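You operate a simulated robot arm through the tools that you are given. There is no shell and no other tool. Be economical: measure what you need, move in short steps, check, and stop when the job is done.

You are at the controls of a simulated robot arm. One attempt, no reset.

## Task
Put things in order on the top of the long bench. At the end: the blue oil can stands where the yellow candle stood; the yellow candle stands where the black grip stood; the black grip stands on top of the clear small jar; the purple cork is on the teal tin; whatever was shut is shut again. Leave all else as you found it, and nothing knocked over.

The check looks at the end state, three seconds after you hand in, the way a careful person would. Anything else that was tipped, shoved, dropped, spilled or broken makes it a failure.

## Robot
A 6-joint arm with a two-finger parallel gripper, fixed in place. Base frame: the origin is at the foot of the arm, x ahead of it, y to its left, z up; the work surface is at about z = 860. Lengths are in mm, angles in rad, forces in N, time in s.
With the tool pointing down near the work surface it reaches from about 240 to 640 mm from the base axis. Its first joint turns from -1.152 to 1.152 rad. Payload 2.7 kg.
The TCP is the grasp point between the finger pads, 23 mm short of the fingertips. In the tool frame z runs along the fingers and y along their closing line. The gripper opens to 94 mm. The fingers are 38 mm wide and 10 mm thick; the gripper's body (54 by 96 mm) begins 39 mm behind the TCP.
Orientation is told as [roll, pitch, yaw] about the base's x, y, z axes, in that order, counted from this pose: with the fingers straight down and closing along the base's y, the tool's x points along the base's -x, its y along +y and its z along -z.

## Interface
- The arm moves only by the tool servo_tool. Its argument "deltas" is a list of rows, each a list of 3 entries, a list of its own where there are three numbers: the shift along the tool's x, y, z in mm, then the turn, a rotation vector about the tool's x, y, z in rad, then the opening, from 0 (shut) to 1 (fully open). In form: [[[tx, ty, tz], [wx, wy, wz], gripper], ...]. A call has 1 to 10 rows; each row shifts and turns the commanded pose from where the row before left it, along the tool's axes as they then stand. Rows are played at 5 a second. More than 50 mm and 0.15 rad between two rows, or a gripper value outside its range, and nothing of the call is played. Where a pose cannot be reached the arm comes as near as it can. A force on the tool above 40 N (or 10 N above the force at the start of the call, whichever is more), or a blocked arm, ends the call early, and 0.2 s more pass. The fingers move at their own pace (about 45 mm/s each) and stop on an object; they squeeze with about 23 N. The grip force told is the motor's: it shows also when the fingers shut on nothing. Time passes only in rows, and 0.2 s behind the last, so rows that do not move let the fingers close. It gives the time, the measured TCP pose, the force on the tool (base axes), the opening and the grip force at its end, in the units of the frame above (readings bear some noise), and new pictures: "pictures" is both (left out), scene, wrist or none.
- Cameras (640 x 400 px; columns grow to the right, rows downward): "scene" is fixed at [76.1, -439.3, 1389.3]; the picture's right is [0.74, -0.67, 0.00], its down [-0.47, -0.52, -0.71] and it looks along [0.48, 0.53, -0.70] (base axes); focal length 244 px, centre (320, 200). "wrist" rides on the gripper at [-39, 0, -44] in the tool frame; the picture's right is [0.00, -1.00, 0.00], its down [0.97, 0.00, -0.24] and it looks along [0.24, 0.00, 0.97] (tool axes); focal length 218 px, centre (320, 200).
- probe_pixels(camera, pixels): there is no depth. For up to 12 entries [column, row, z] of the newest picture of that camera ("zoom" is the newest enlarged one), the place [x, y] in the base frame at which the ray of that pixel passes the height z, good to about 2 mm. It takes no simulated time.
- inspect(camera, box): a new picture of the part [left, top, right, bottom] of that camera's present view, enlarged. It takes no simulated time.
- finish_job(): hands the job in; it is judged then, once.

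Go step by step. Measure first, check grasps and placings, and put right what went wrong. The budget is 80 turns and 150 pictures, counting those below and the enlarged ones. Unless the task says otherwise, let go and move clear before handing in, and close with one line.

The tools are called after "Call:" by a JSON object that holds its "op" and its "data". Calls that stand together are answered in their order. servo_tool: Moves the arm, as the interface text tells. Its arguments: {"type":"object","properties":{"deltas":{"type":"array"},"pictures":{"type":"string","enum":["both","scene","wrist","none"]}},"required":["deltas"]} The other tools are called the same way: probe_pixels (camera, pixels) gives the place at which the rays of pixels pass given heights; inspect (camera, box) takes an enlarged picture of a part of a camera's view; finish_job () hands the job in.

At the start:

```text
time_s: 0.0
tool_pos: [474.6, -71.0, 1161.6]
tcp_rot: [0.0, -0.002, 0.001]
contact_force: [-0.1, 0.2, 0.3]
gripper_width: 94.1
grasp_force: 0.0
```

scene: 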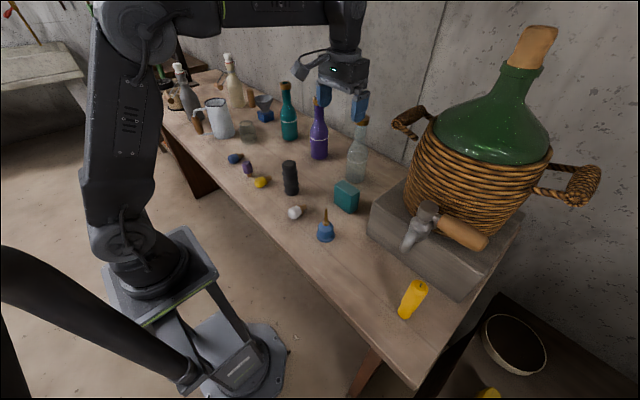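
wrist: 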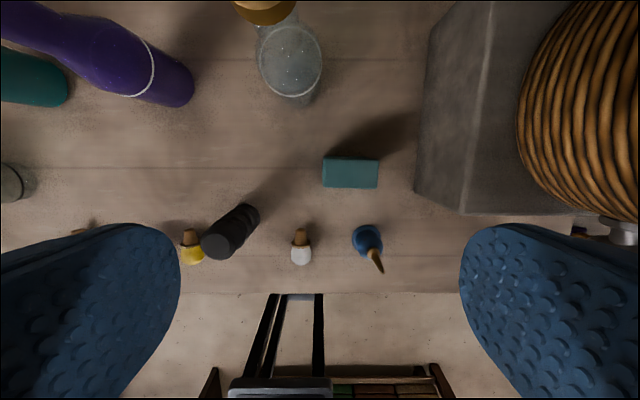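

The pictures show the candle near (412,298), the oil can near (326,232), the black grip near (290,178), the jar near (247,130) and the teal tin near (346,196). I'll enlarge those parts first.

Call:
{"op": "inspect", "data": {"camera": "scene", "box": [220, 100, 380, 200]}}

Call:
{"op": "inspect", "data": {"camera": "scene", "box": [280, 170, 440, 330]}}

Call:
{"op": "inspect", "data": {"camera": "scene", "box": [150, 50, 310, 150]}}

Call:
{"op": "inspect", "data": {"camera": "wrist", "box": [160, 130, 420, 290]}}

```text
4.00 times, centred on (300, 150) of scene
```

zoom: 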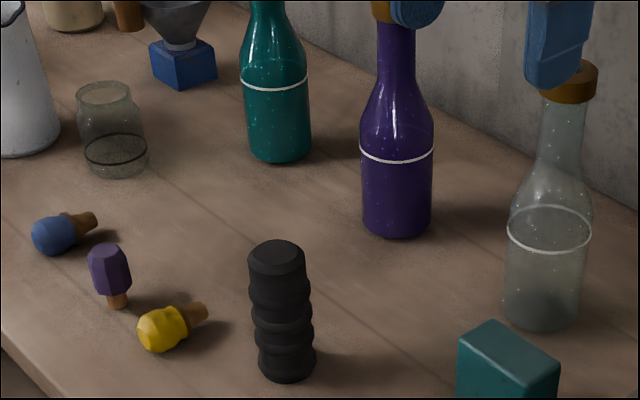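

```text
2.50 times, centred on (360, 250) of scene
```

zoom: 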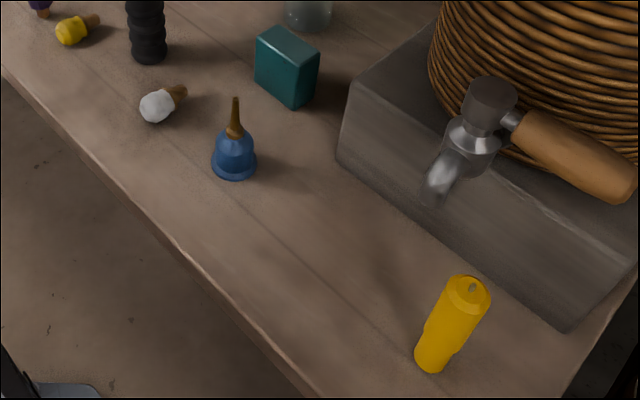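

```text
4.00 times, centred on (230, 100) of scene
```

zoom: 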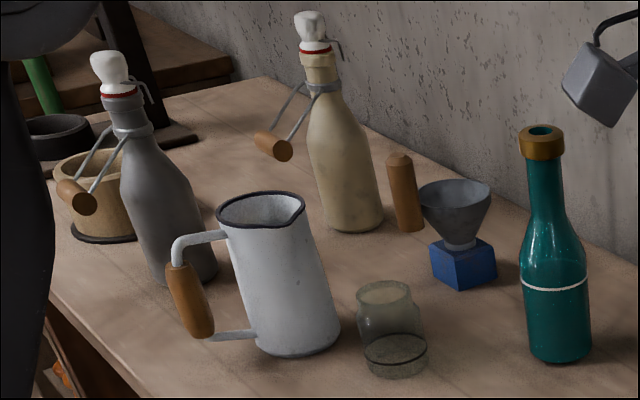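

```text
2.46 times, centred on (290, 210) of wrist
```

zoom: 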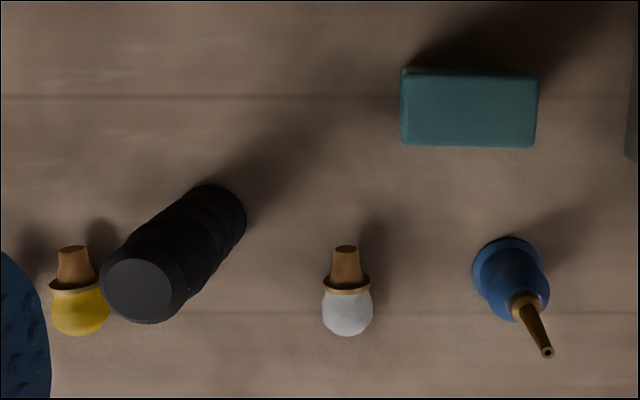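

The enlargements show every item clearly, and the jar has an open mouth. Next I'll probe places and heights.

Call:
{"op": "probe_pixels", "data": {"camera": "scene", "pixels": [[291.7, 191.2, 860], [289.2, 163.7, 940], [289.2, 163.7, 960], [249.2, 140.5, 860], [246, 123.2, 910], [247.5, 168.7, 870], [347.2, 188.8, 900], [325.6, 237.2, 860], [326.4, 209.2, 930], [404.8, 314.8, 860], [419.2, 286, 930], [419.2, 286, 950]]}}

Call:
{"op": "probe_pixels", "data": {"camera": "wrist", "pixels": [[246, 214, 860], [217, 246, 940], [217, 246, 960], [323, 158, 900], [377, 158, 900], [378, 188, 900], [323, 188, 900], [366, 238, 870], [381, 272, 930], [301, 247, 870], [285, 45, 860]]}}

```text
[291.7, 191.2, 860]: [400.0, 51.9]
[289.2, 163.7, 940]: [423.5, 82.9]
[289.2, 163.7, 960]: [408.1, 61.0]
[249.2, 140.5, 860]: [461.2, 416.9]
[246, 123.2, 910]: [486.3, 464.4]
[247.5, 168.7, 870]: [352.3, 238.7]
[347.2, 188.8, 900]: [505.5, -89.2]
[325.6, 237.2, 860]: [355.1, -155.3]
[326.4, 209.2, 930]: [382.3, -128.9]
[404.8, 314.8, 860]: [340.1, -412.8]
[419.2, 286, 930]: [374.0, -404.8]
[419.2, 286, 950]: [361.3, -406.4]
```

```text
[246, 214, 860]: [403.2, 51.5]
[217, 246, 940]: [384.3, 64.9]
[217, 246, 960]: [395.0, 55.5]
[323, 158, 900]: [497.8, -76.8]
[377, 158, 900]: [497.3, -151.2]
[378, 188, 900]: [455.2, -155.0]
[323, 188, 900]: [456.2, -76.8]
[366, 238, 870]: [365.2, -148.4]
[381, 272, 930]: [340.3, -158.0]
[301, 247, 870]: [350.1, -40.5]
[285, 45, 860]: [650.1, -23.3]
```

Working the rays together gives these places:
- **Grip:** (401,52), top about 968.
- **Tin:** top about 931 at (480,-111).
- **Jar:** (462,416), top about 935.
- **Candle:** (340,-411).
- **Oil can:** (357,-155).

I'll probe the neighbours and then move over the jar and cork for a closer look.

Call:
{"op": "probe_pixels", "data": {"camera": "scene", "pixels": [[223.7, 134, 860], [215, 101, 1000], [290, 137, 860], [285.5, 85, 1100], [318, 156, 860], [263, 181, 870], [235, 159, 870], [269, 119, 860], [355, 178, 860], [412, 248, 940], [390, 254, 860], [417, 300, 860]]}}

Call:
{"op": "servo_tool", "data": {"deltas": [[[25, 45, 0], [0, 0, 0], 1], [[25, 45, 0], [0, 0, 0], 1], [[25, 45, 0], [0, 0, 0], 1], [[10, 48, 0], [0, 0, 0], 1], [[0, 48, 0], [0, 0, 0], 1], [[0, 40, 0], [0, 0, 0], 1]], "pictures": "wrist"}}

```text
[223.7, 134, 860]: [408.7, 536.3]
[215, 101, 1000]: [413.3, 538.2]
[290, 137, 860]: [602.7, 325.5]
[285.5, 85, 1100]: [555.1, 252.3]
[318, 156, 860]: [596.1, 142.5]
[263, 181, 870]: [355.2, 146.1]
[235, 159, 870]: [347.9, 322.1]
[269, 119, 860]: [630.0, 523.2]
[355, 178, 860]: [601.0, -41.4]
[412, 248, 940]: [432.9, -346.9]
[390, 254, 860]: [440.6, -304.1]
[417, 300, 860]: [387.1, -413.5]
```

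```text
refused: row 1 steps farther than a row can; nothing moved
```

The pitcher stands at about (411,537), top about 1000, and the first row was a little too long, so nothing moved. I'll use shorter rows.

Call:
{"op": "servo_tool", "data": {"deltas": [[[15, 45, 0], [0, 0, 0], 1], [[15, 45, 0], [0, 0, 0], 1], [[15, 45, 0], [0, 0, 0], 1], [[15, 45, 0], [0, 0, 0], 1], [[15, 45, 0], [0, 0, 0], 1], [[10, 46, 0], [0, 0, 0], 1]], "pictures": "wrist"}}

```text
time_s: 1.4
tool_pos: [388.8, 200.7, 1160.3]
tcp_rot: [-0.002, -0.001, -0.001]
contact_force: [0.3, 0.0, 0.1]
gripper_width: 94.3
grasp_force: 0.1
```

wrist: 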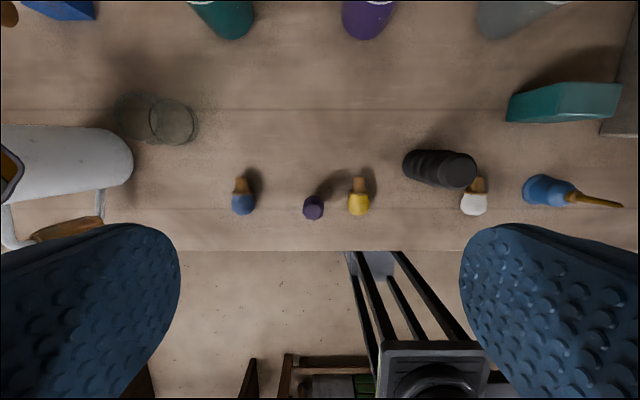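

The purple cork at (313,207) looks as if it stands on its stem. I'll enlarge the jar and the cork.

Call:
{"op": "inspect", "data": {"camera": "wrist", "box": [95, 75, 255, 175]}}

Call:
{"op": "inspect", "data": {"camera": "wrist", "box": [220, 145, 380, 245]}}

```text
4.00 times, centred on (175, 125) of wrist
```

zoom: 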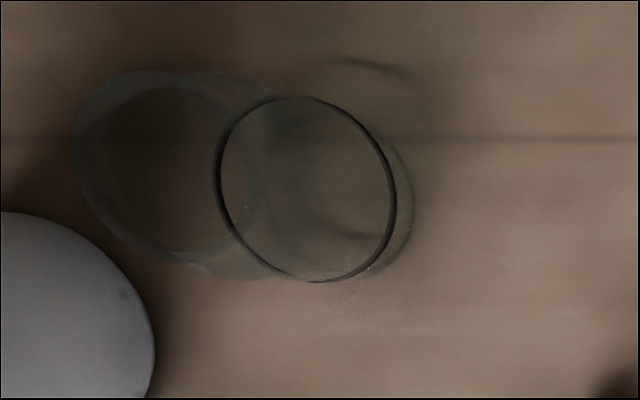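

```text
4.00 times, centred on (300, 195) of wrist
```

zoom: 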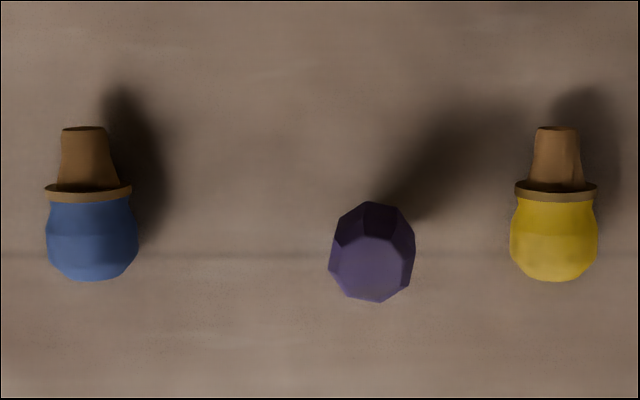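

The jar's mouth needs a closer look, because the grip has to rest on its rim. I'll move above the jar at a height that clears everything.

Call:
{"op": "servo_tool", "data": {"deltas": [[[-10, 45, 0], [0, 0, 0], 1], [[-10, 45, 0], [0, 0, 0], 1], [[-10, 45, 0], [0, 0, 0], 1], [[-10, 45, 0], [0, 0, 0], 1], [[0, 35, 30], [0, 0, 0], 1], [[0, 0, 30], [0, 0, 0], 1]], "pictures": "both"}}

Call:
{"op": "inspect", "data": {"camera": "wrist", "box": [240, 70, 400, 170]}}

```text
time_s: 2.8
tool_pos: [426.2, 411.2, 1098.0]
tcp_rot: [0.0, -0.002, 0.001]
contact_force: [0.2, -0.3, 0.2]
gripper_width: 93.9
grasp_force: 0.0
out of reach, approached as far as the arm can: row 5
```

scene: 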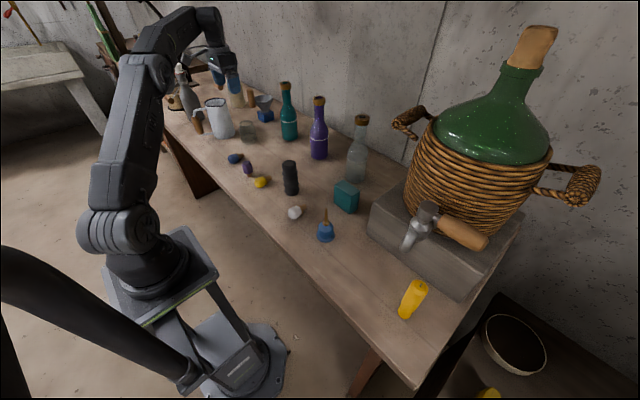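
wrist: 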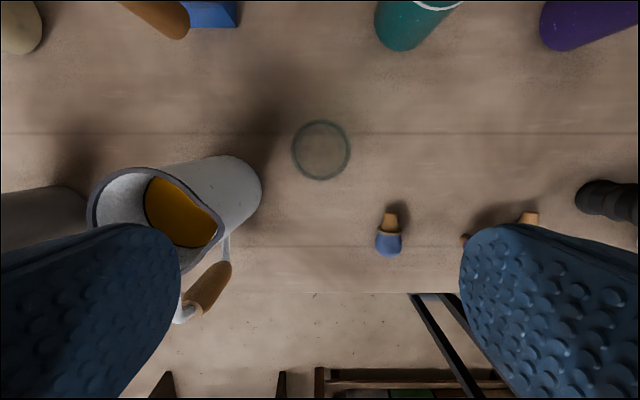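

```text
4.00 times, centred on (320, 120) of wrist
```

zoom: 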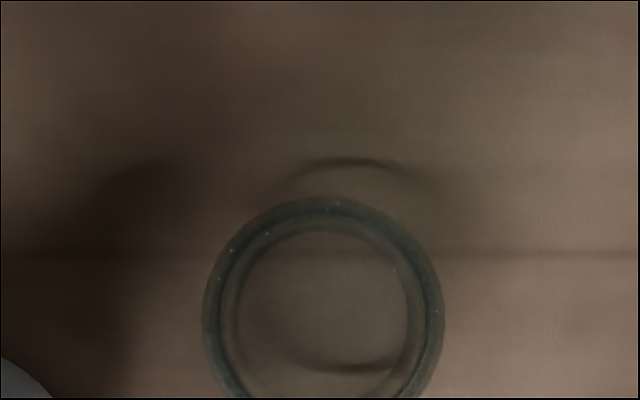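

The pitcher holds oil and the jar's mouth is a ring centred near (321,150). I'll enlarge the whole ring and measure it.

Call:
{"op": "inspect", "data": {"camera": "wrist", "box": [273, 120, 369, 180]}}

Call:
{"op": "inspect", "data": {"camera": "scene", "box": [215, 110, 279, 150]}}

Call:
{"op": "inspect", "data": {"camera": "scene", "box": [250, 155, 330, 205]}}

```text
6.67 times, centred on (321, 150) of wrist
```

zoom: 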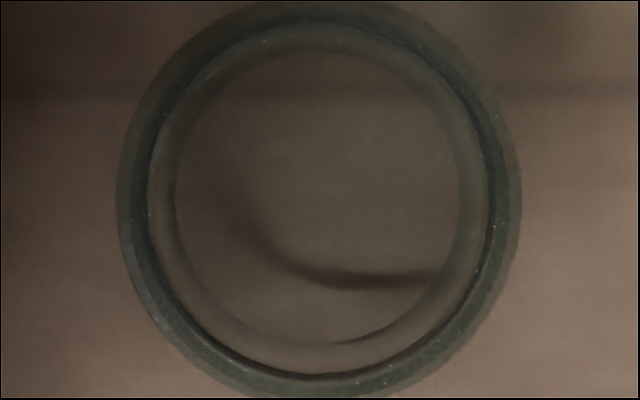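

```text
10.00 times, centred on (247, 130) of scene
```

zoom: 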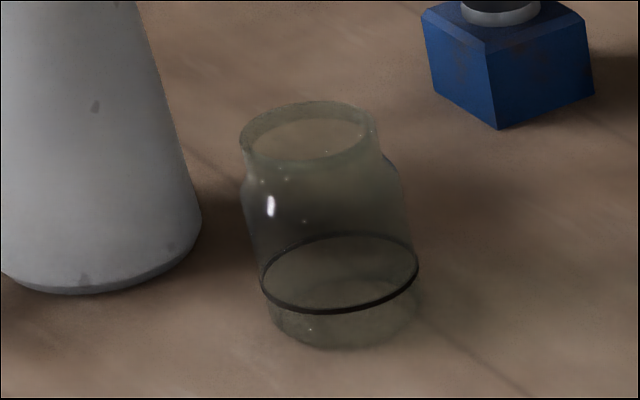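

```text
8.00 times, centred on (290, 180) of scene
```

zoom: 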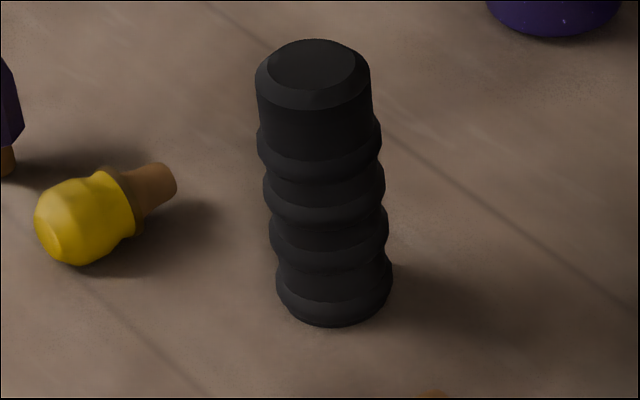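

The rim's edges are at columns 290.7/351 (outer body), 295.5/346.5 and 299.3/342 (inner). I'll measure them at the rim and base heights, and the grip's widths too.

Call:
{"op": "probe_pixels", "data": {"camera": "wrist", "pixels": [[290.7, 150, 935], [351, 150, 935], [295.5, 150, 935], [346.5, 150, 935], [299.3, 150, 935], [342, 150, 935], [320, 127.5, 935], [320, 172, 935], [290.7, 150, 900], [351, 150, 900], [299.3, 150, 860], [342, 150, 860]]}}

Call:
{"op": "probe_pixels", "data": {"camera": "zoom", "pixels": [[276, 285, 870], [392, 285, 870], [257, 80, 960], [371, 80, 960], [335, 325, 860], [256, 140, 942], [381, 140, 942], [280, 300, 862], [388, 300, 862]]}}

```text
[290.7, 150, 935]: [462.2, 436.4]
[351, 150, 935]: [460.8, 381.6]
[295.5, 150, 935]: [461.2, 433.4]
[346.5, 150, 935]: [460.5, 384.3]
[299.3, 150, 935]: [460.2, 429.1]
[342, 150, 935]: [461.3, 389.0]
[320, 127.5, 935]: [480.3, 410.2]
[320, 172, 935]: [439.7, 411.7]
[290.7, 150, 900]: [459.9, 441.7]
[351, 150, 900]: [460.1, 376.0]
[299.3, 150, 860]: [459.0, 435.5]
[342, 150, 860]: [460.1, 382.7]
```

```text
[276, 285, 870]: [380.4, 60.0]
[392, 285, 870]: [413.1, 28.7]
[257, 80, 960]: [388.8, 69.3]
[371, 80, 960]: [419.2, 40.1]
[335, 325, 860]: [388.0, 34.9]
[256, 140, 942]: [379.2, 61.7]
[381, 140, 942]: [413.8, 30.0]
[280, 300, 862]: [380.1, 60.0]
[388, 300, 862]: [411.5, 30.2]
```

The jar is centred at (460.5,409.5), with a mouth about 40–46 across. The grip is about 45 wide, so I'll judge the seating by the contact height. Now I'll go above the grip.

Call:
{"op": "servo_tool", "data": {"deltas": [[[5, -48, 0], [0, 0, 0], 1], [[5, -48, 0], [0, 0, 0], 1], [[5, -48, 0], [0, 0, 0], 1], [[5, -48, 0], [0, 0, 0], 1], [[5, -48, 0], [0, 0, 0], 1], [[0, -48, 0], [0, 0, 0], 1], [[0, -48, 0], [0, 0, 0], 1], [[0, -24, 40], [0, 0, 0], 1], [[0, 0, 20], [0, 0, 0], 1]], "pictures": "both"}}

```text
time_s: 4.8
tool_pos: [401.4, 50.5, 1039.8]
tcp_rot: [0.001, -0.002, 0.002]
contact_force: [0.2, -0.7, -0.2]
gripper_width: 94.2
grasp_force: 0.1
```

scene: 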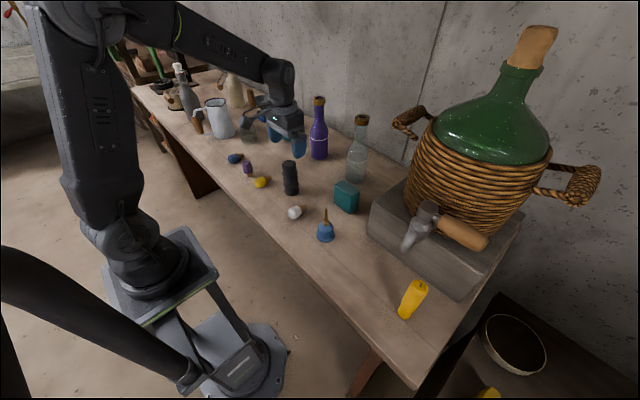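
wrist: 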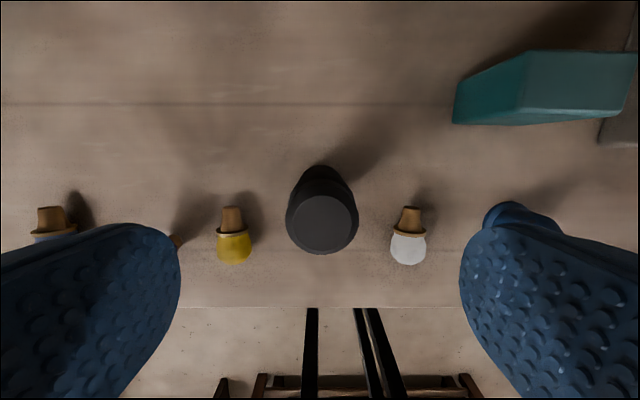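

The grip is now below at (322,215). I'll probe its top and the corks beside it.

Call:
{"op": "probe_pixels", "data": {"camera": "wrist", "pixels": [[324, 223, 968], [286, 215, 950], [358, 215, 950], [320, 166, 870], [234, 245, 870], [217, 245, 870], [252, 245, 870], [408, 245, 870], [390, 245, 870], [550, 52, 931], [540, 110, 931]]}}

Call:
{"op": "inspect", "data": {"camera": "wrist", "box": [240, 150, 400, 270]}}

```text
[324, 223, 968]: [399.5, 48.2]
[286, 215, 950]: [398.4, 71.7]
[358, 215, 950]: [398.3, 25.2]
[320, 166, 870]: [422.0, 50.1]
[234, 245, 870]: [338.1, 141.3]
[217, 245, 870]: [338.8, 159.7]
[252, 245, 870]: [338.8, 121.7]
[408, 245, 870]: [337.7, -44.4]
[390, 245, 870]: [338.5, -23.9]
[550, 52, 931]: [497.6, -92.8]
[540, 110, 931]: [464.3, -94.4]
```

```text
3.33 times, centred on (320, 210) of wrist
```

zoom: 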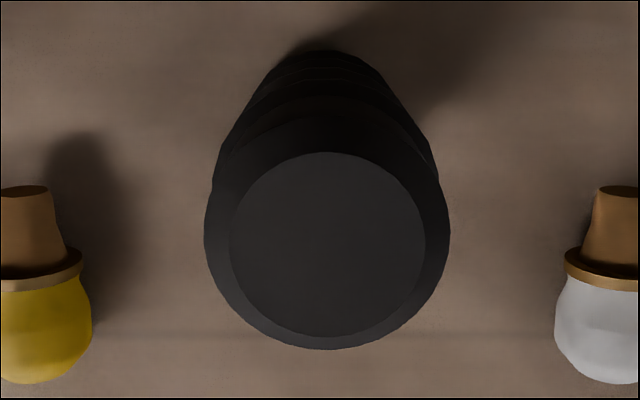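

The grip is centred at about (400.5,49), and the fingers have room on both sides. I'll lower to z 940 and close.

Call:
{"op": "servo_tool", "data": {"deltas": [[[1, -1.5, 35], [0, 0, 0], 1], [[0, 0, 35], [0, 0, 0], 1], [[0, 0, 30], [0, 0, 0], 1], [[0, 0, 0], [0, 0, 0], 0.3], [[0, 0, 0], [0, 0, 0], 0.3], [[0, 0, 0], [0, 0, 0], 0.3], [[0, 0, 0], [0, 0, 0], 0.3]], "pictures": "both"}}

```text
time_s: 6.4
tool_pos: [400.8, 50.7, 939.8]
tcp_rot: [0.0, -0.002, 0.0]
contact_force: [-0.4, -0.5, 0.6]
gripper_width: 40.2
grasp_force: 23.1
```

scene: 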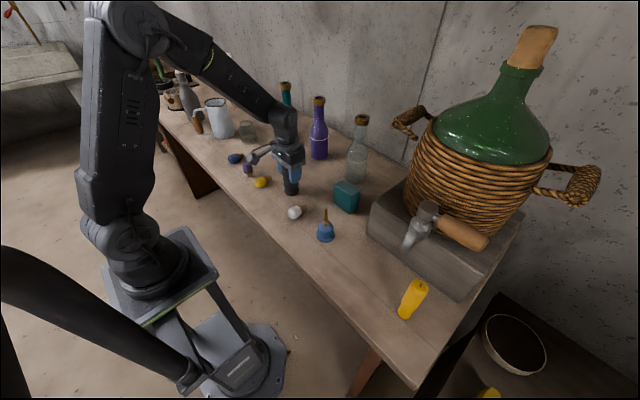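
wrist: 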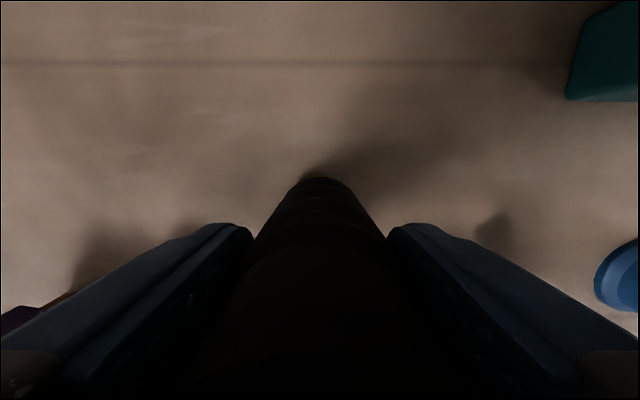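

The grip is held at 40.2 mm, with its foot 80 mm below the TCP. I'll lift it to about z 1050 and carry it towards the jar.

Call:
{"op": "servo_tool", "data": {"deltas": [[[0, 0, -35], [0, 0, 0], 0.3], [[0, 0, -40], [0, 0, 0], 0.3], [[0, 0, -40], [0, 0, 0], 0.3], [[-8, 45, 0], [0, 0, 0], 0.3], [[-8, 45, 0], [0, 0, 0], 0.3], [[-8, 45, 0], [0, 0, 0], 0.3], [[-8, 45, 0], [0, 0, 0], 0.3], [[-8, 45, 0], [0, 0, 0], 0.3], [[-8, 45, 0], [0, 0, 0], 0.3], [[-8, 45, 0], [0, 0, 0], 0.3]], "pictures": "both"}}

```text
time_s: 8.6
tool_pos: [456.6, 364.4, 1055.9]
tcp_rot: [-0.002, 0.002, 0.0]
contact_force: [0.6, 1.0, 0.1]
gripper_width: 40.4
grasp_force: 22.8
```

scene: 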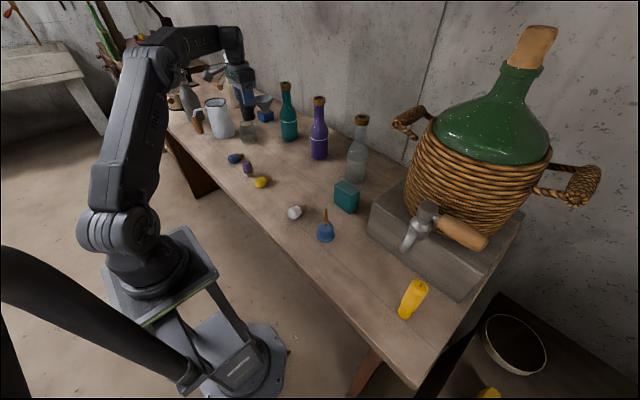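
wrist: 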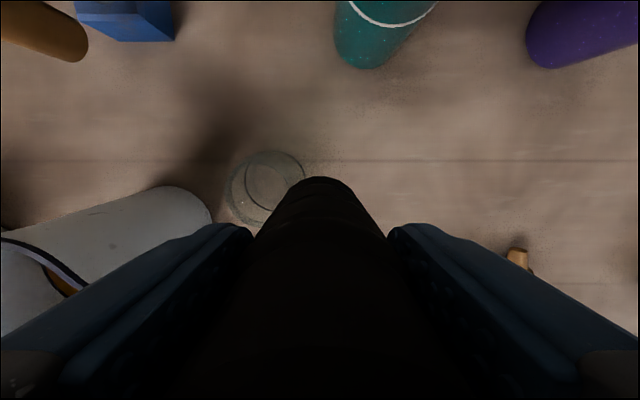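

The grip is held and the jar shows at (265,185). I'll move above it and lower to about z 1030, checking alignment.

Call:
{"op": "servo_tool", "data": {"deltas": [[[-4, 25, 0], [0, 0, 0], 0.3], [[0, 20, 0], [0, 0, 0], 0.3], [[0, 0, 13], [0, 0, 0], 0.3], [[0, 0, 13], [0, 0, 0], 0.3], [[0, 0, 0], [0, 0, 0], 0.3]], "pictures": "both"}}

Call:
{"op": "inspect", "data": {"camera": "scene", "box": [199, 65, 295, 160]}}

```text
time_s: 9.8
tool_pos: [461.2, 409.6, 1029.5]
tcp_rot: [0.0, -0.002, 0.001]
contact_force: [1.0, 0.1, -0.2]
gripper_width: 40.5
grasp_force: 22.9
```

scene: 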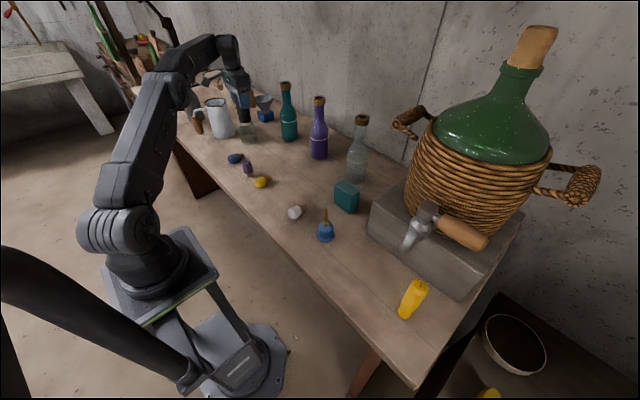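
wrist: 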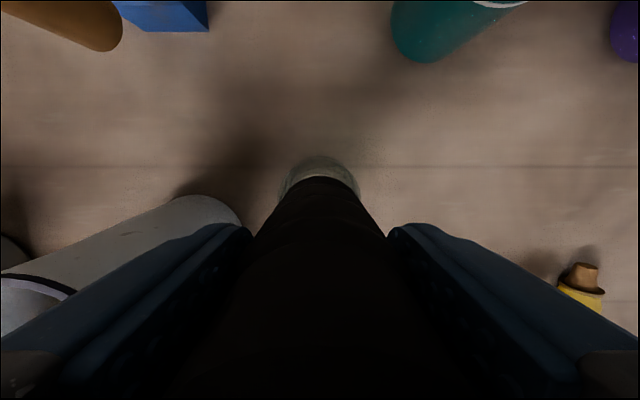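

```text
4.21 times, centred on (247, 112) of scene
```

zoom: 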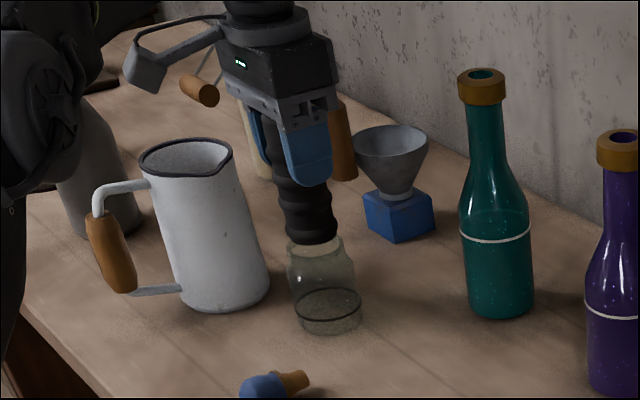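

The grip is centred over the jar with a little gap below it. I'll lower in fine steps and watch the force.

Call:
{"op": "servo_tool", "data": {"deltas": [[[0, 0, 3], [0, 0, 0], 0.3], [[0, 0, 3], [0, 0, 0], 0.3], [[0, 0, 2], [0, 0, 0], 0.3], [[0, 0, 1], [0, 0, 0], 0.3]], "pictures": "none"}}

Call:
{"op": "inspect", "data": {"camera": "scene", "box": [223, 100, 271, 150]}}

```text
time_s: 10.8
tool_pos: [460.3, 411.7, 1019.2]
tcp_rot: [-0.002, -0.003, -0.002]
contact_force: [-0.1, -0.1, -1.6]
gripper_width: 40.2
grasp_force: 23.0
```

```text
8.00 times, centred on (247, 125) of scene
```

zoom: 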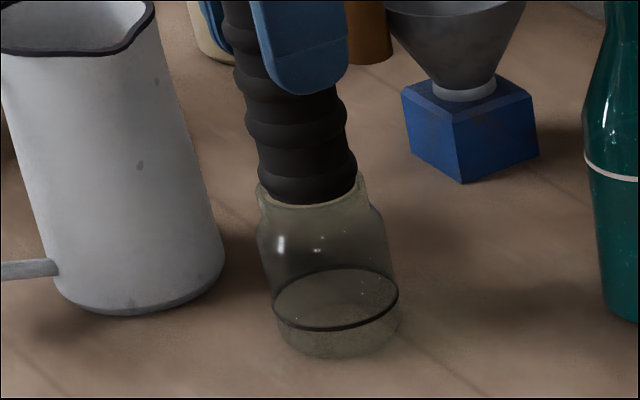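

The grip's foot is almost at the rim, still with no real force. I'll go on in 1 mm steps.

Call:
{"op": "servo_tool", "data": {"deltas": [[[0, 0, 1], [0, 0, 0], 0.3], [[0, 0, 1], [0, 0, 0], 0.3], [[0, 0, 1], [0, 0, 0], 0.3]], "pictures": "none"}}

Call:
{"op": "inspect", "data": {"camera": "scene", "box": [223, 100, 271, 150]}}

```text
time_s: 11.6
tool_pos: [460.5, 410.1, 1018.2]
tcp_rot: [0.002, -0.005, 0.002]
contact_force: [-1.6, -0.4, 13.2]
gripper_width: 40.3
grasp_force: 22.6
```

```text
8.00 times, centred on (247, 125) of scene
```

zoom: 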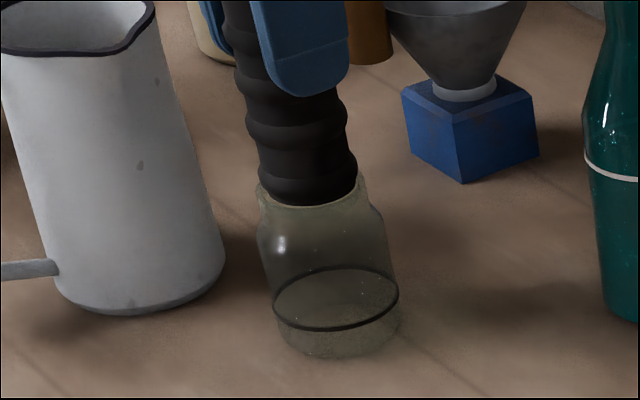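

There is contact at z 1018 with 13 N, so the foot sits on the rim, though about 2 mm off to the picture's left. I'll raise it, shift by (+1.5,-1.5) and set it down again.

Call:
{"op": "servo_tool", "data": {"deltas": [[[0, 0, -4], [0, 0, 0], 0.3], [[-1.5, -1.5, 0], [0, 0, 0], 0.3], [[0, 0, 1.5], [0, 0, 0], 0.3], [[0, 0, 1], [0, 0, 0], 0.3], [[0, 0, 1], [0, 0, 0], 0.3], [[0, 0, 0], [0, 0, 0], 0.3]], "pictures": "none"}}

Call:
{"op": "inspect", "data": {"camera": "scene", "box": [223, 100, 271, 150]}}

```text
time_s: 13.0
tool_pos: [460.7, 408.2, 1018.0]
tcp_rot: [0.002, -0.005, 0.001]
contact_force: [-2.8, 1.0, 15.1]
gripper_width: 40.1
grasp_force: 23.3
```

```text
8.00 times, centred on (247, 125) of scene
```

zoom: 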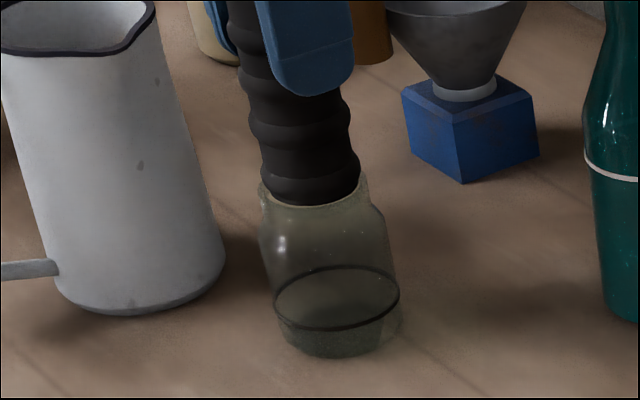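

The foot seats on the rim with 15 N and the jar barely stirred. I'll ease the push a little, then open part-way.

Call:
{"op": "servo_tool", "data": {"deltas": [[[0, 0, -0.7], [0, 0, 0], 0.3], [[0, 0, 0], [0, 0, 0], 0.45], [[0, 0, 0], [0, 0, 0], 0.5], [[0, 0, 0], [0, 0, 0], 0.6], [[0, 0, 0], [0, 0, 0], 0.65]], "pictures": "wrist"}}

Call:
{"op": "inspect", "data": {"camera": "scene", "box": [207, 80, 287, 150]}}

```text
time_s: 14.2
tool_pos: [462.2, 408.7, 1016.9]
tcp_rot: [-0.001, -0.002, 0.001]
contact_force: [-0.2, -0.4, 0.3]
gripper_width: 61.1
grasp_force: 0.1
```

wrist: 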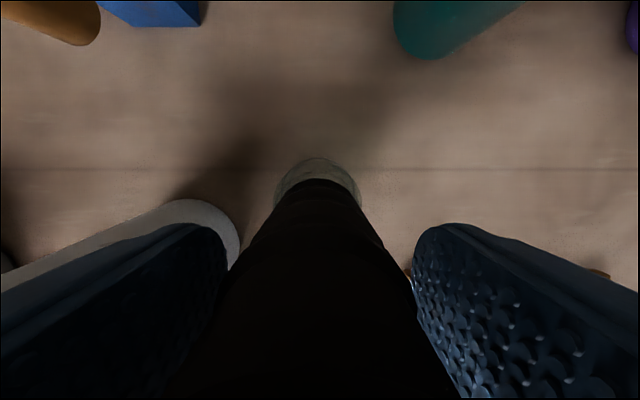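

```text
5.71 times, centred on (247, 115) of scene
```

zoom: 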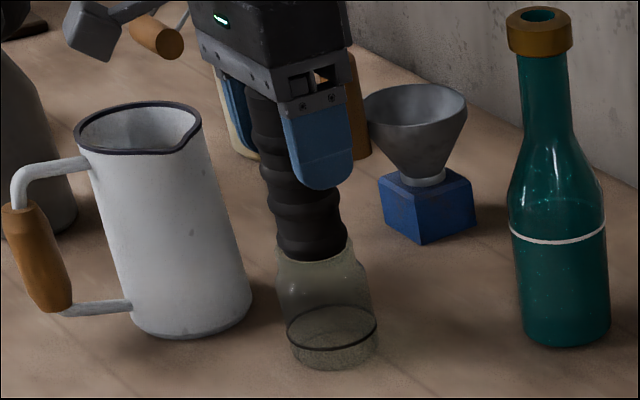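

The grip stands by itself on the jar. I'll rise straight up 24 mm, then go up and back towards the base, since the reach is short here.

Call:
{"op": "servo_tool", "data": {"deltas": [[[0, 0, -8], [0, 0, 0], 0.7], [[0, 0, -8], [0, 0, 0], 0.7], [[0, 0, -8], [0, 0, 0], 0.7], [[10, 0, -10], [0, 0, 0], 0.7], [[12, 0, -10], [0, 0, 0], 0.7], [[12, 0, -10], [0, 0, 0], 0.7], [[12, 0, -10], [0, 0, 0], 0.7], [[12, -20, -10], [0, 0, 0], 0.8]], "pictures": "wrist"}}

Call:
{"op": "inspect", "data": {"camera": "scene", "box": [207, 80, 287, 150]}}

```text
time_s: 16.0
tool_pos: [405.1, 387.8, 1092.9]
tcp_rot: [0.001, -0.003, 0.001]
contact_force: [0.8, 0.7, 0.1]
gripper_width: 75.1
grasp_force: 0.1
```

wrist: 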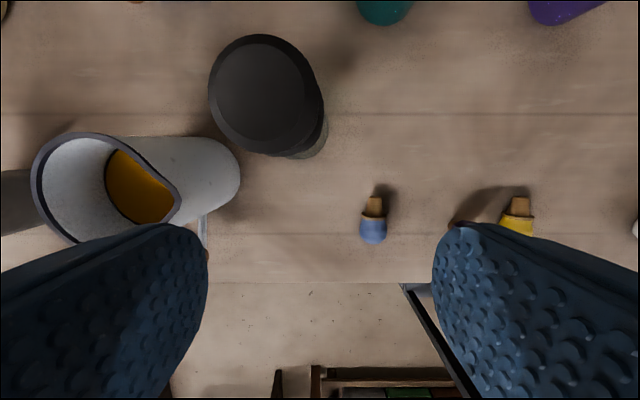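

```text
5.71 times, centred on (247, 115) of scene
```

zoom: 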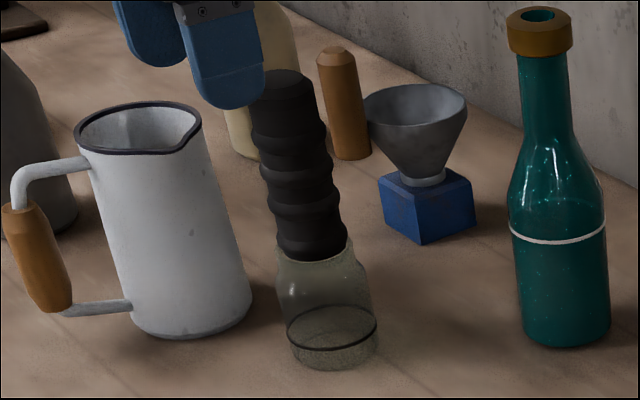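

The grip stands upright on the jar. Next is the purple cork, so I'll move above it.

Call:
{"op": "servo_tool", "data": {"deltas": [[[12, -44, 0], [0, 0, 0], 1], [[12, -44, 10], [0, 0, 0], 1], [[12, -44, 10], [0, 0, 0], 1], [[14, -26, 35], [0, 0, 0], 1], [[0, 0, 38], [0, 0, 0], 1], [[0, 0, 0], [0, 0, 0], 0.6]], "pictures": "wrist"}}

Call:
{"op": "inspect", "data": {"camera": "scene", "box": [223, 150, 271, 190]}}

```text
time_s: 17.4
tool_pos: [352.4, 230.7, 998.3]
tcp_rot: [0.0, -0.002, 0.001]
contact_force: [0.3, 0.6, -0.3]
gripper_width: 58.9
grasp_force: 0.1
```

wrist: 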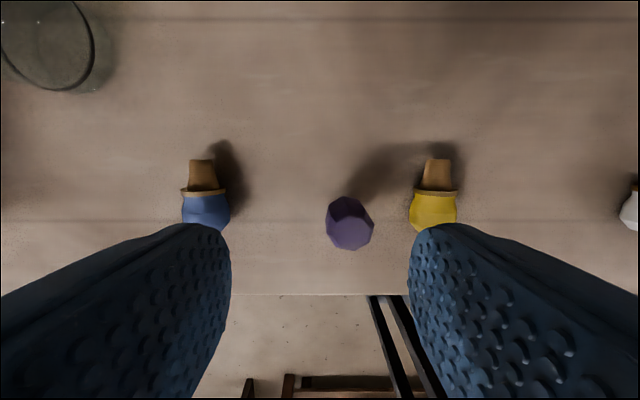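

```text
10.00 times, centred on (247, 170) of scene
```

zoom: 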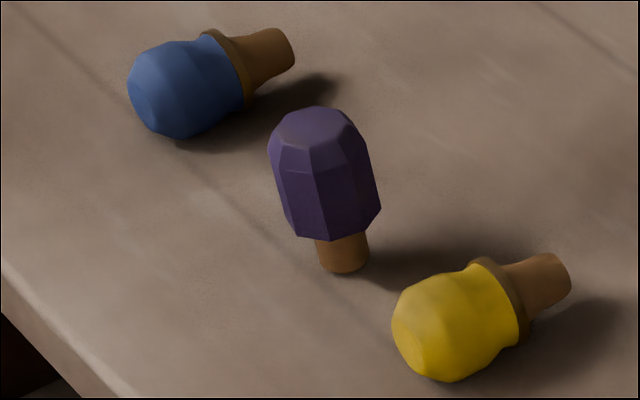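

The purple cork stands on its stem, with its foot at zoom (343,258) and top at (315,122). I'll probe its place and height.

Call:
{"op": "probe_pixels", "data": {"camera": "zoom", "pixels": [[343, 258, 860], [315, 122, 900], [315, 122, 910], [315, 122, 920], [330, 215, 880]]}}

Call:
{"op": "probe_pixels", "data": {"camera": "wrist", "pixels": [[351, 228, 900], [351, 228, 910], [351, 228, 920], [327, 220, 895], [373, 220, 895], [440, 210, 870], [410, 210, 870], [231, 210, 870]]}}

```text
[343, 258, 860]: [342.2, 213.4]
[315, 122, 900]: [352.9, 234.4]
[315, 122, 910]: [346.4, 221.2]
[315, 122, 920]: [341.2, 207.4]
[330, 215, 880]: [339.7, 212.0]
```

```text
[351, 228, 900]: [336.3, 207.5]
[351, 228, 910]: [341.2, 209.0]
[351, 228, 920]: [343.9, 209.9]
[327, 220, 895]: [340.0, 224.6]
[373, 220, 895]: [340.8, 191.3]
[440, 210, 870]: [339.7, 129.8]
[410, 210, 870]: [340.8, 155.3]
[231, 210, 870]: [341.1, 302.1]
```

The cork stands at (342,209.5), its top about 915 and its head about 32 wide. I'll lower to z 897 with the fingers at 59 mm and close; the yellow cork's edge at y 155 stays clear.

Call:
{"op": "servo_tool", "data": {"deltas": [[[10.5, -21, 0], [0, 0, 0], 0.62], [[0, 0, 35], [0, 0, 0], 0.62], [[0, 0, 35], [0, 0, 0], 0.62], [[0, 0, 31], [0, 0, 0], 0.62], [[0, 0, 0], [0, 0, 0], 0.2], [[0, 0, 0], [0, 0, 0], 0.2], [[0, 0, 0], [0, 0, 0], 0.2]], "pictures": "wrist"}}

Call:
{"op": "inspect", "data": {"camera": "scene", "box": [215, 140, 279, 190]}}

```text
time_s: 19.0
tool_pos: [343.2, 208.7, 898.8]
tcp_rot: [0.0, -0.001, 0.001]
contact_force: [0.2, 0.6, -0.3]
gripper_width: 30.2
grasp_force: 22.5
```

wrist: 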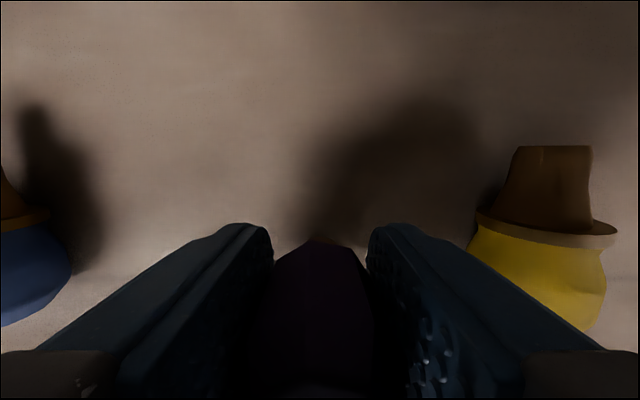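

```text
8.00 times, centred on (247, 165) of scene
```

zoom: 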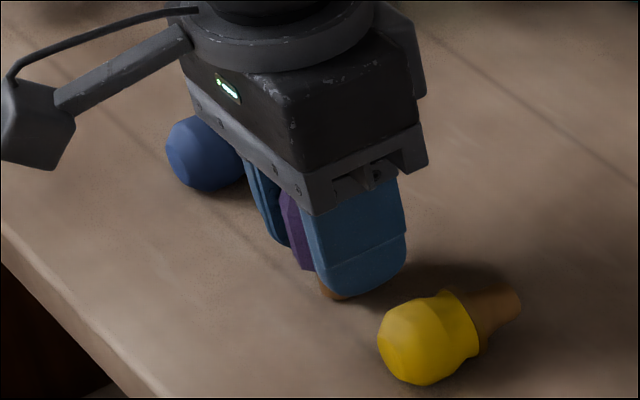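

The cork is held at 30.2 mm, with its foot 38 mm below the TCP. I'll lift to about z 1015 and carry it towards the tin.

Call:
{"op": "servo_tool", "data": {"deltas": [[[0, 0, -40], [0, 0, 0], 0.2], [[0, 0, -40], [0, 0, 0], 0.2], [[0, 0, -40], [0, 0, 0], 0.2], [[-16, -44, 0], [0, 0, 0], 0.2], [[-16, -44, 0], [0, 0, 0], 0.2], [[-16, -44, 0], [0, 0, 0], 0.2], [[-16, -44, 0], [0, 0, 0], 0.2], [[-16, -44, 0], [0, 0, 0], 0.2], [[-16, -44, 0], [0, 0, 0], 0.2]], "pictures": "both"}}

Call:
{"op": "inspect", "data": {"camera": "scene", "box": [314, 160, 378, 220]}}

```text
time_s: 21.0
tool_pos: [438.8, -54.1, 1016.8]
tcp_rot: [0.0, 0.0, 0.004]
contact_force: [0.0, 0.0, 0.0]
gripper_width: 29.9
grasp_force: 22.8
```

scene: 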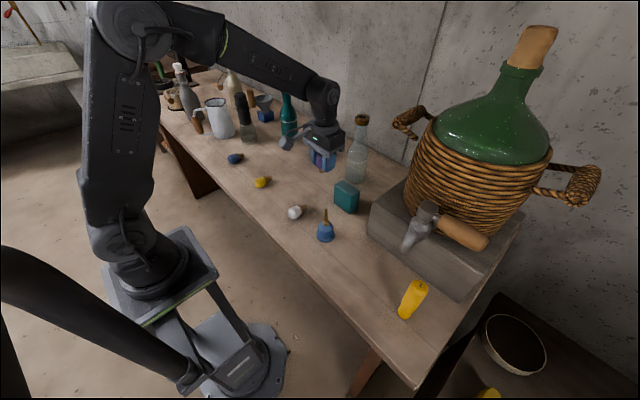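
wrist: 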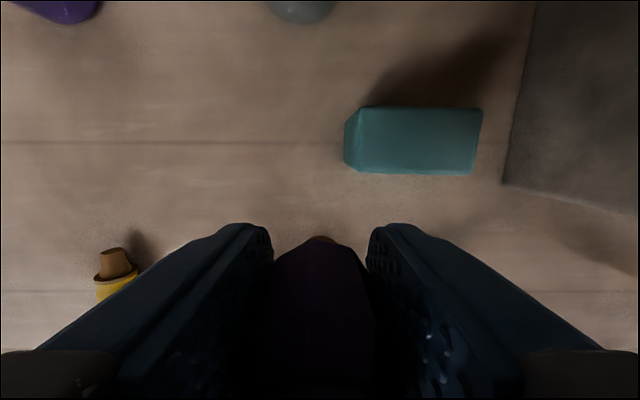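

```text
6.67 times, centred on (346, 190) of scene
```

zoom: 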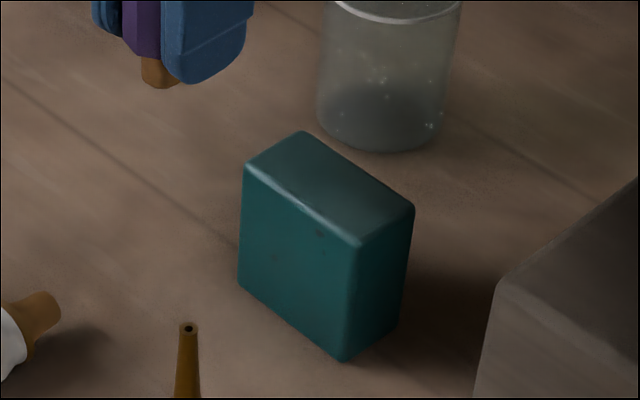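

The tin's top corners show at zoom (302,132), (413,207), (360,247) and (247,165). I'll probe both views to fix its height and centre.

Call:
{"op": "probe_pixels", "data": {"camera": "zoom", "pixels": [[331, 188, 925], [331, 188, 935], [343, 360, 860], [238, 285, 860], [360, 247, 930], [247, 165, 930]]}}

Call:
{"op": "probe_pixels", "data": {"camera": "wrist", "pixels": [[420, 140, 925], [420, 140, 935], [362, 108, 930], [482, 108, 930], [476, 174, 930], [360, 172, 930]]}}

```text
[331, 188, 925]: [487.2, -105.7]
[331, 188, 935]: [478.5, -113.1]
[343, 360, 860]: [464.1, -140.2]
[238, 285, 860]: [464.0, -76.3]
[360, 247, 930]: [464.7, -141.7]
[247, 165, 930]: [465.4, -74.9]
```

```text
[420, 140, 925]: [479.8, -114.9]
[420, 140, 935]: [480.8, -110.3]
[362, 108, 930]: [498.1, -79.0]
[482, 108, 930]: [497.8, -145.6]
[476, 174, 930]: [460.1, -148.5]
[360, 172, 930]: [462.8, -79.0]
```

The tin's top is centred at (480.5,-109.5), at z about 931. I'll go above it and lower to z 976.

Call:
{"op": "servo_tool", "data": {"deltas": [[[-21, -28, 0], [0, 0, 0], 0.2], [[-21, -28, 0], [0, 0, 0], 0.2], [[0, 0, 20], [0, 0, 0], 0.2], [[0, 0, 20], [0, 0, 0], 0.2], [[0, 0, 0], [0, 0, 0], 0.2]], "pictures": "wrist"}}

Call:
{"op": "inspect", "data": {"camera": "scene", "box": [314, 150, 378, 220]}}

```text
time_s: 22.2
tool_pos: [481.0, -109.9, 977.9]
tcp_rot: [0.0, -0.003, -0.002]
contact_force: [-0.5, -0.1, -1.0]
gripper_width: 29.8
grasp_force: 23.2
```

wrist: 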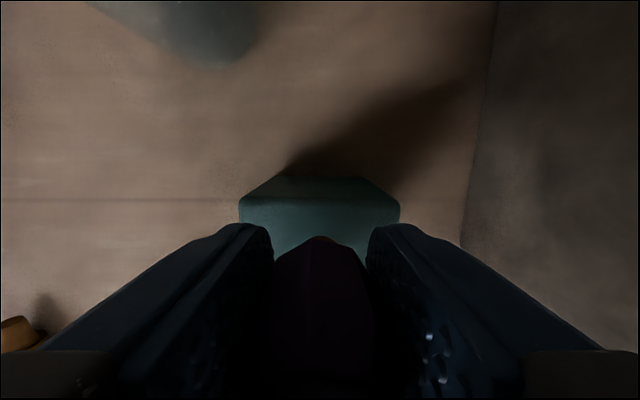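

```text
5.71 times, centred on (346, 185) of scene
```

zoom: 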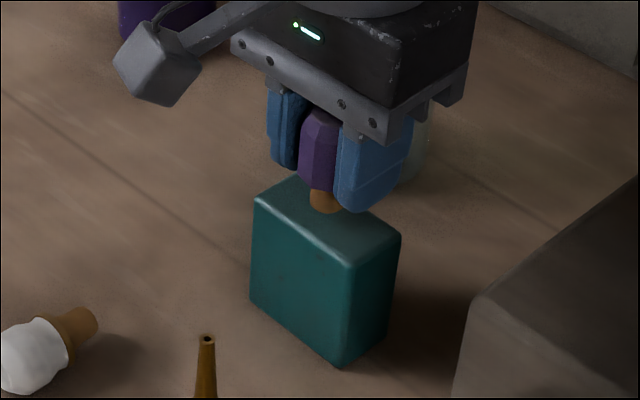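

The cork is above the tin's middle. I'll lower in fine steps until there is contact.

Call:
{"op": "servo_tool", "data": {"deltas": [[[0, 0, 3], [0, 0, 0], 0.2], [[0, 0, 2], [0, 0, 0], 0.2], [[0, 0, 1], [0, 0, 0], 0.2], [[0, 0, 1], [0, 0, 0], 0.2]], "pictures": "none"}}

Call:
{"op": "inspect", "data": {"camera": "scene", "box": [314, 150, 378, 220]}}

```text
time_s: 23.2
tool_pos: [480.9, -109.7, 971.8]
tcp_rot: [0.0, -0.003, 0.003]
contact_force: [-1.5, 0.7, 5.1]
gripper_width: 29.9
grasp_force: 23.2
```

```text
5.71 times, centred on (346, 185) of scene
```

zoom: 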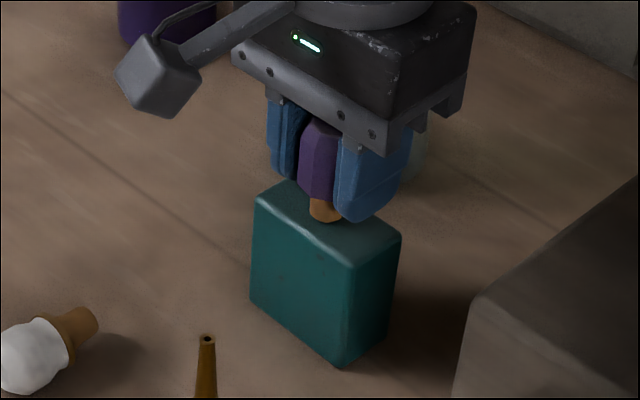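

There is 5 N of contact and the stem stands mid-tin. I'll open slowly and rise straight up.

Call:
{"op": "servo_tool", "data": {"deltas": [[[0, 0, 0.3], [0, 0, 0], 0.36], [[0, 0, 0], [0, 0, 0], 0.45], [[0, 0, 0], [0, 0, 0], 0.55], [[0, 0, -10], [0, 0, 0], 0.55], [[0, 0, -25], [0, 0, 0], 0.55], [[0, 0, -40], [0, 0, 0], 0.55], [[0, 0, -40], [0, 0, 0], 0.7], [[0, 0, -30], [0, 0, 0], 0.9]], "pictures": "both"}}

Call:
{"op": "inspect", "data": {"camera": "scene", "box": [314, 150, 378, 220]}}

```text
time_s: 25.0
tool_pos: [481.6, -110.2, 1116.9]
tcp_rot: [-0.001, -0.003, 0.0]
contact_force: [1.0, -0.3, 0.0]
gripper_width: 84.5
grasp_force: 0.1
```

scene: 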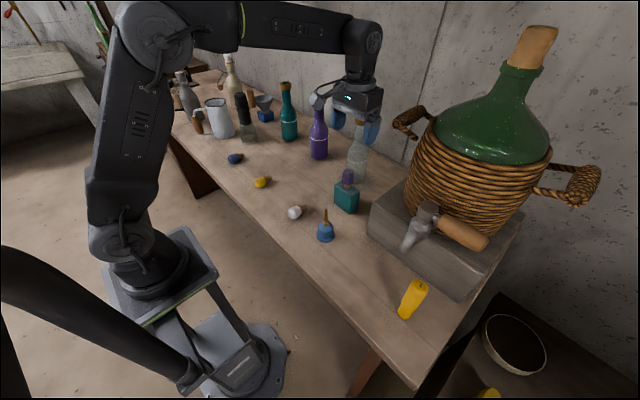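
wrist: 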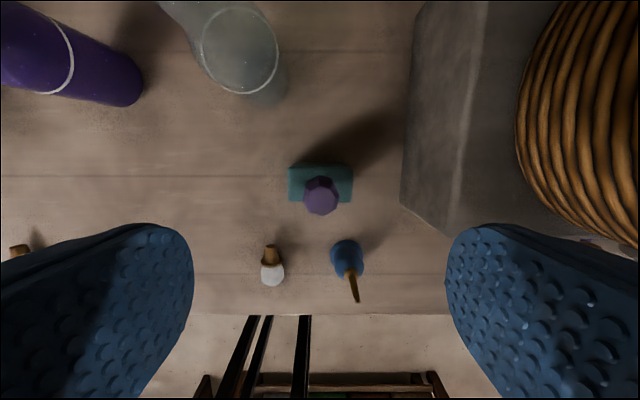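

```text
5.71 times, centred on (346, 185) of scene
```

zoom: 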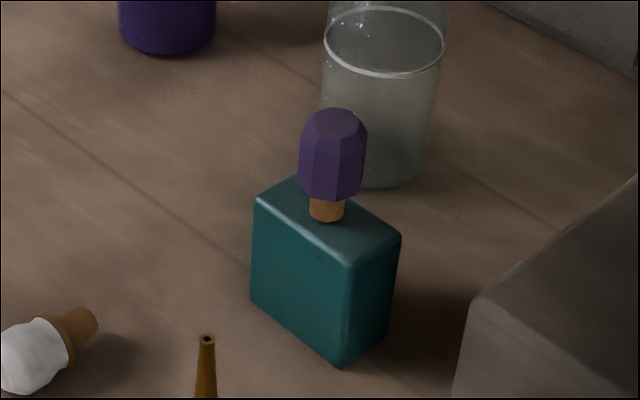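

The cork stands on the tin. Now the candle: I'll draw back to x about 330, then move along y towards it, staying high and clear of the tap.

Call:
{"op": "servo_tool", "data": {"deltas": [[[40, -10, 0], [0, 0, 0], 1], [[40, -10, 0], [0, 0, 0], 1], [[40, -20, 0], [0, 0, 0], 1], [[28, -35, 0], [0, 0, 0], 1], [[0, -48, 0], [0, 0, 0], 1], [[0, -48, 0], [0, 0, 0], 1], [[0, -45, 0], [0, 0, 0], 1], [[0, -34, 0], [0, 0, 0], 1]], "pictures": "both"}}

Call:
{"op": "inspect", "data": {"camera": "scene", "box": [370, 190, 498, 330]}}

```text
time_s: 26.8
tool_pos: [332.9, -360.4, 1115.5]
tcp_rot: [0.0, -0.003, 0.001]
contact_force: [0.5, -0.1, 0.4]
gripper_width: 94.0
grasp_force: 0.2
```

scene: 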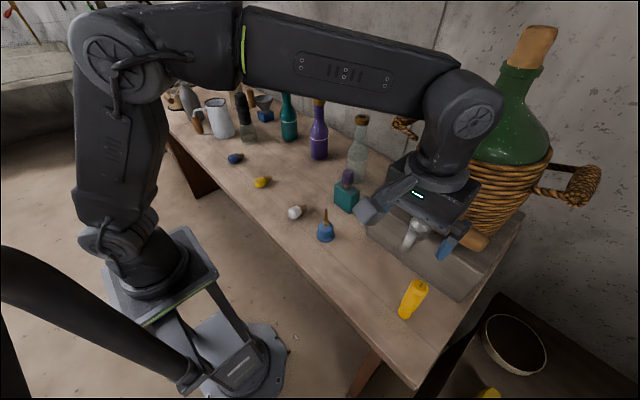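
wrist: 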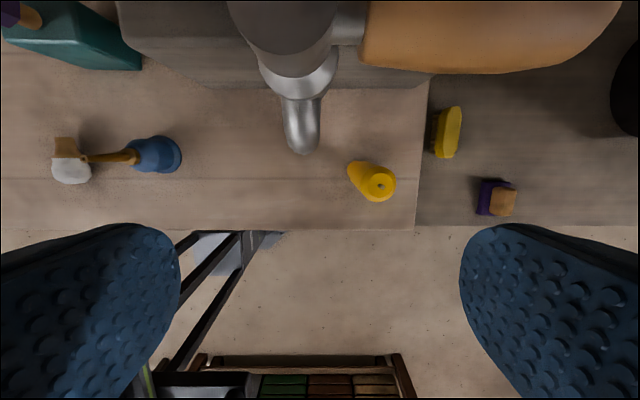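

```text
2.86 times, centred on (434, 260) of scene
```

zoom: 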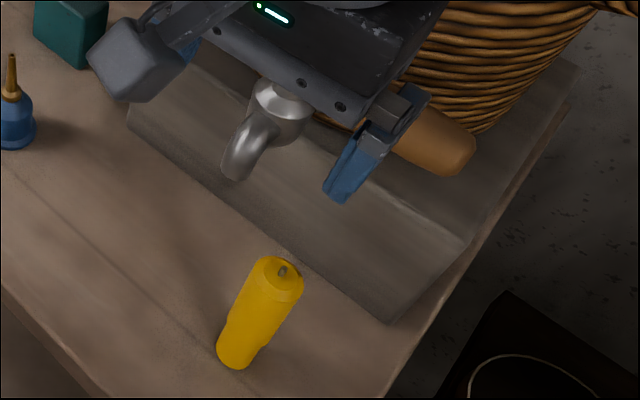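

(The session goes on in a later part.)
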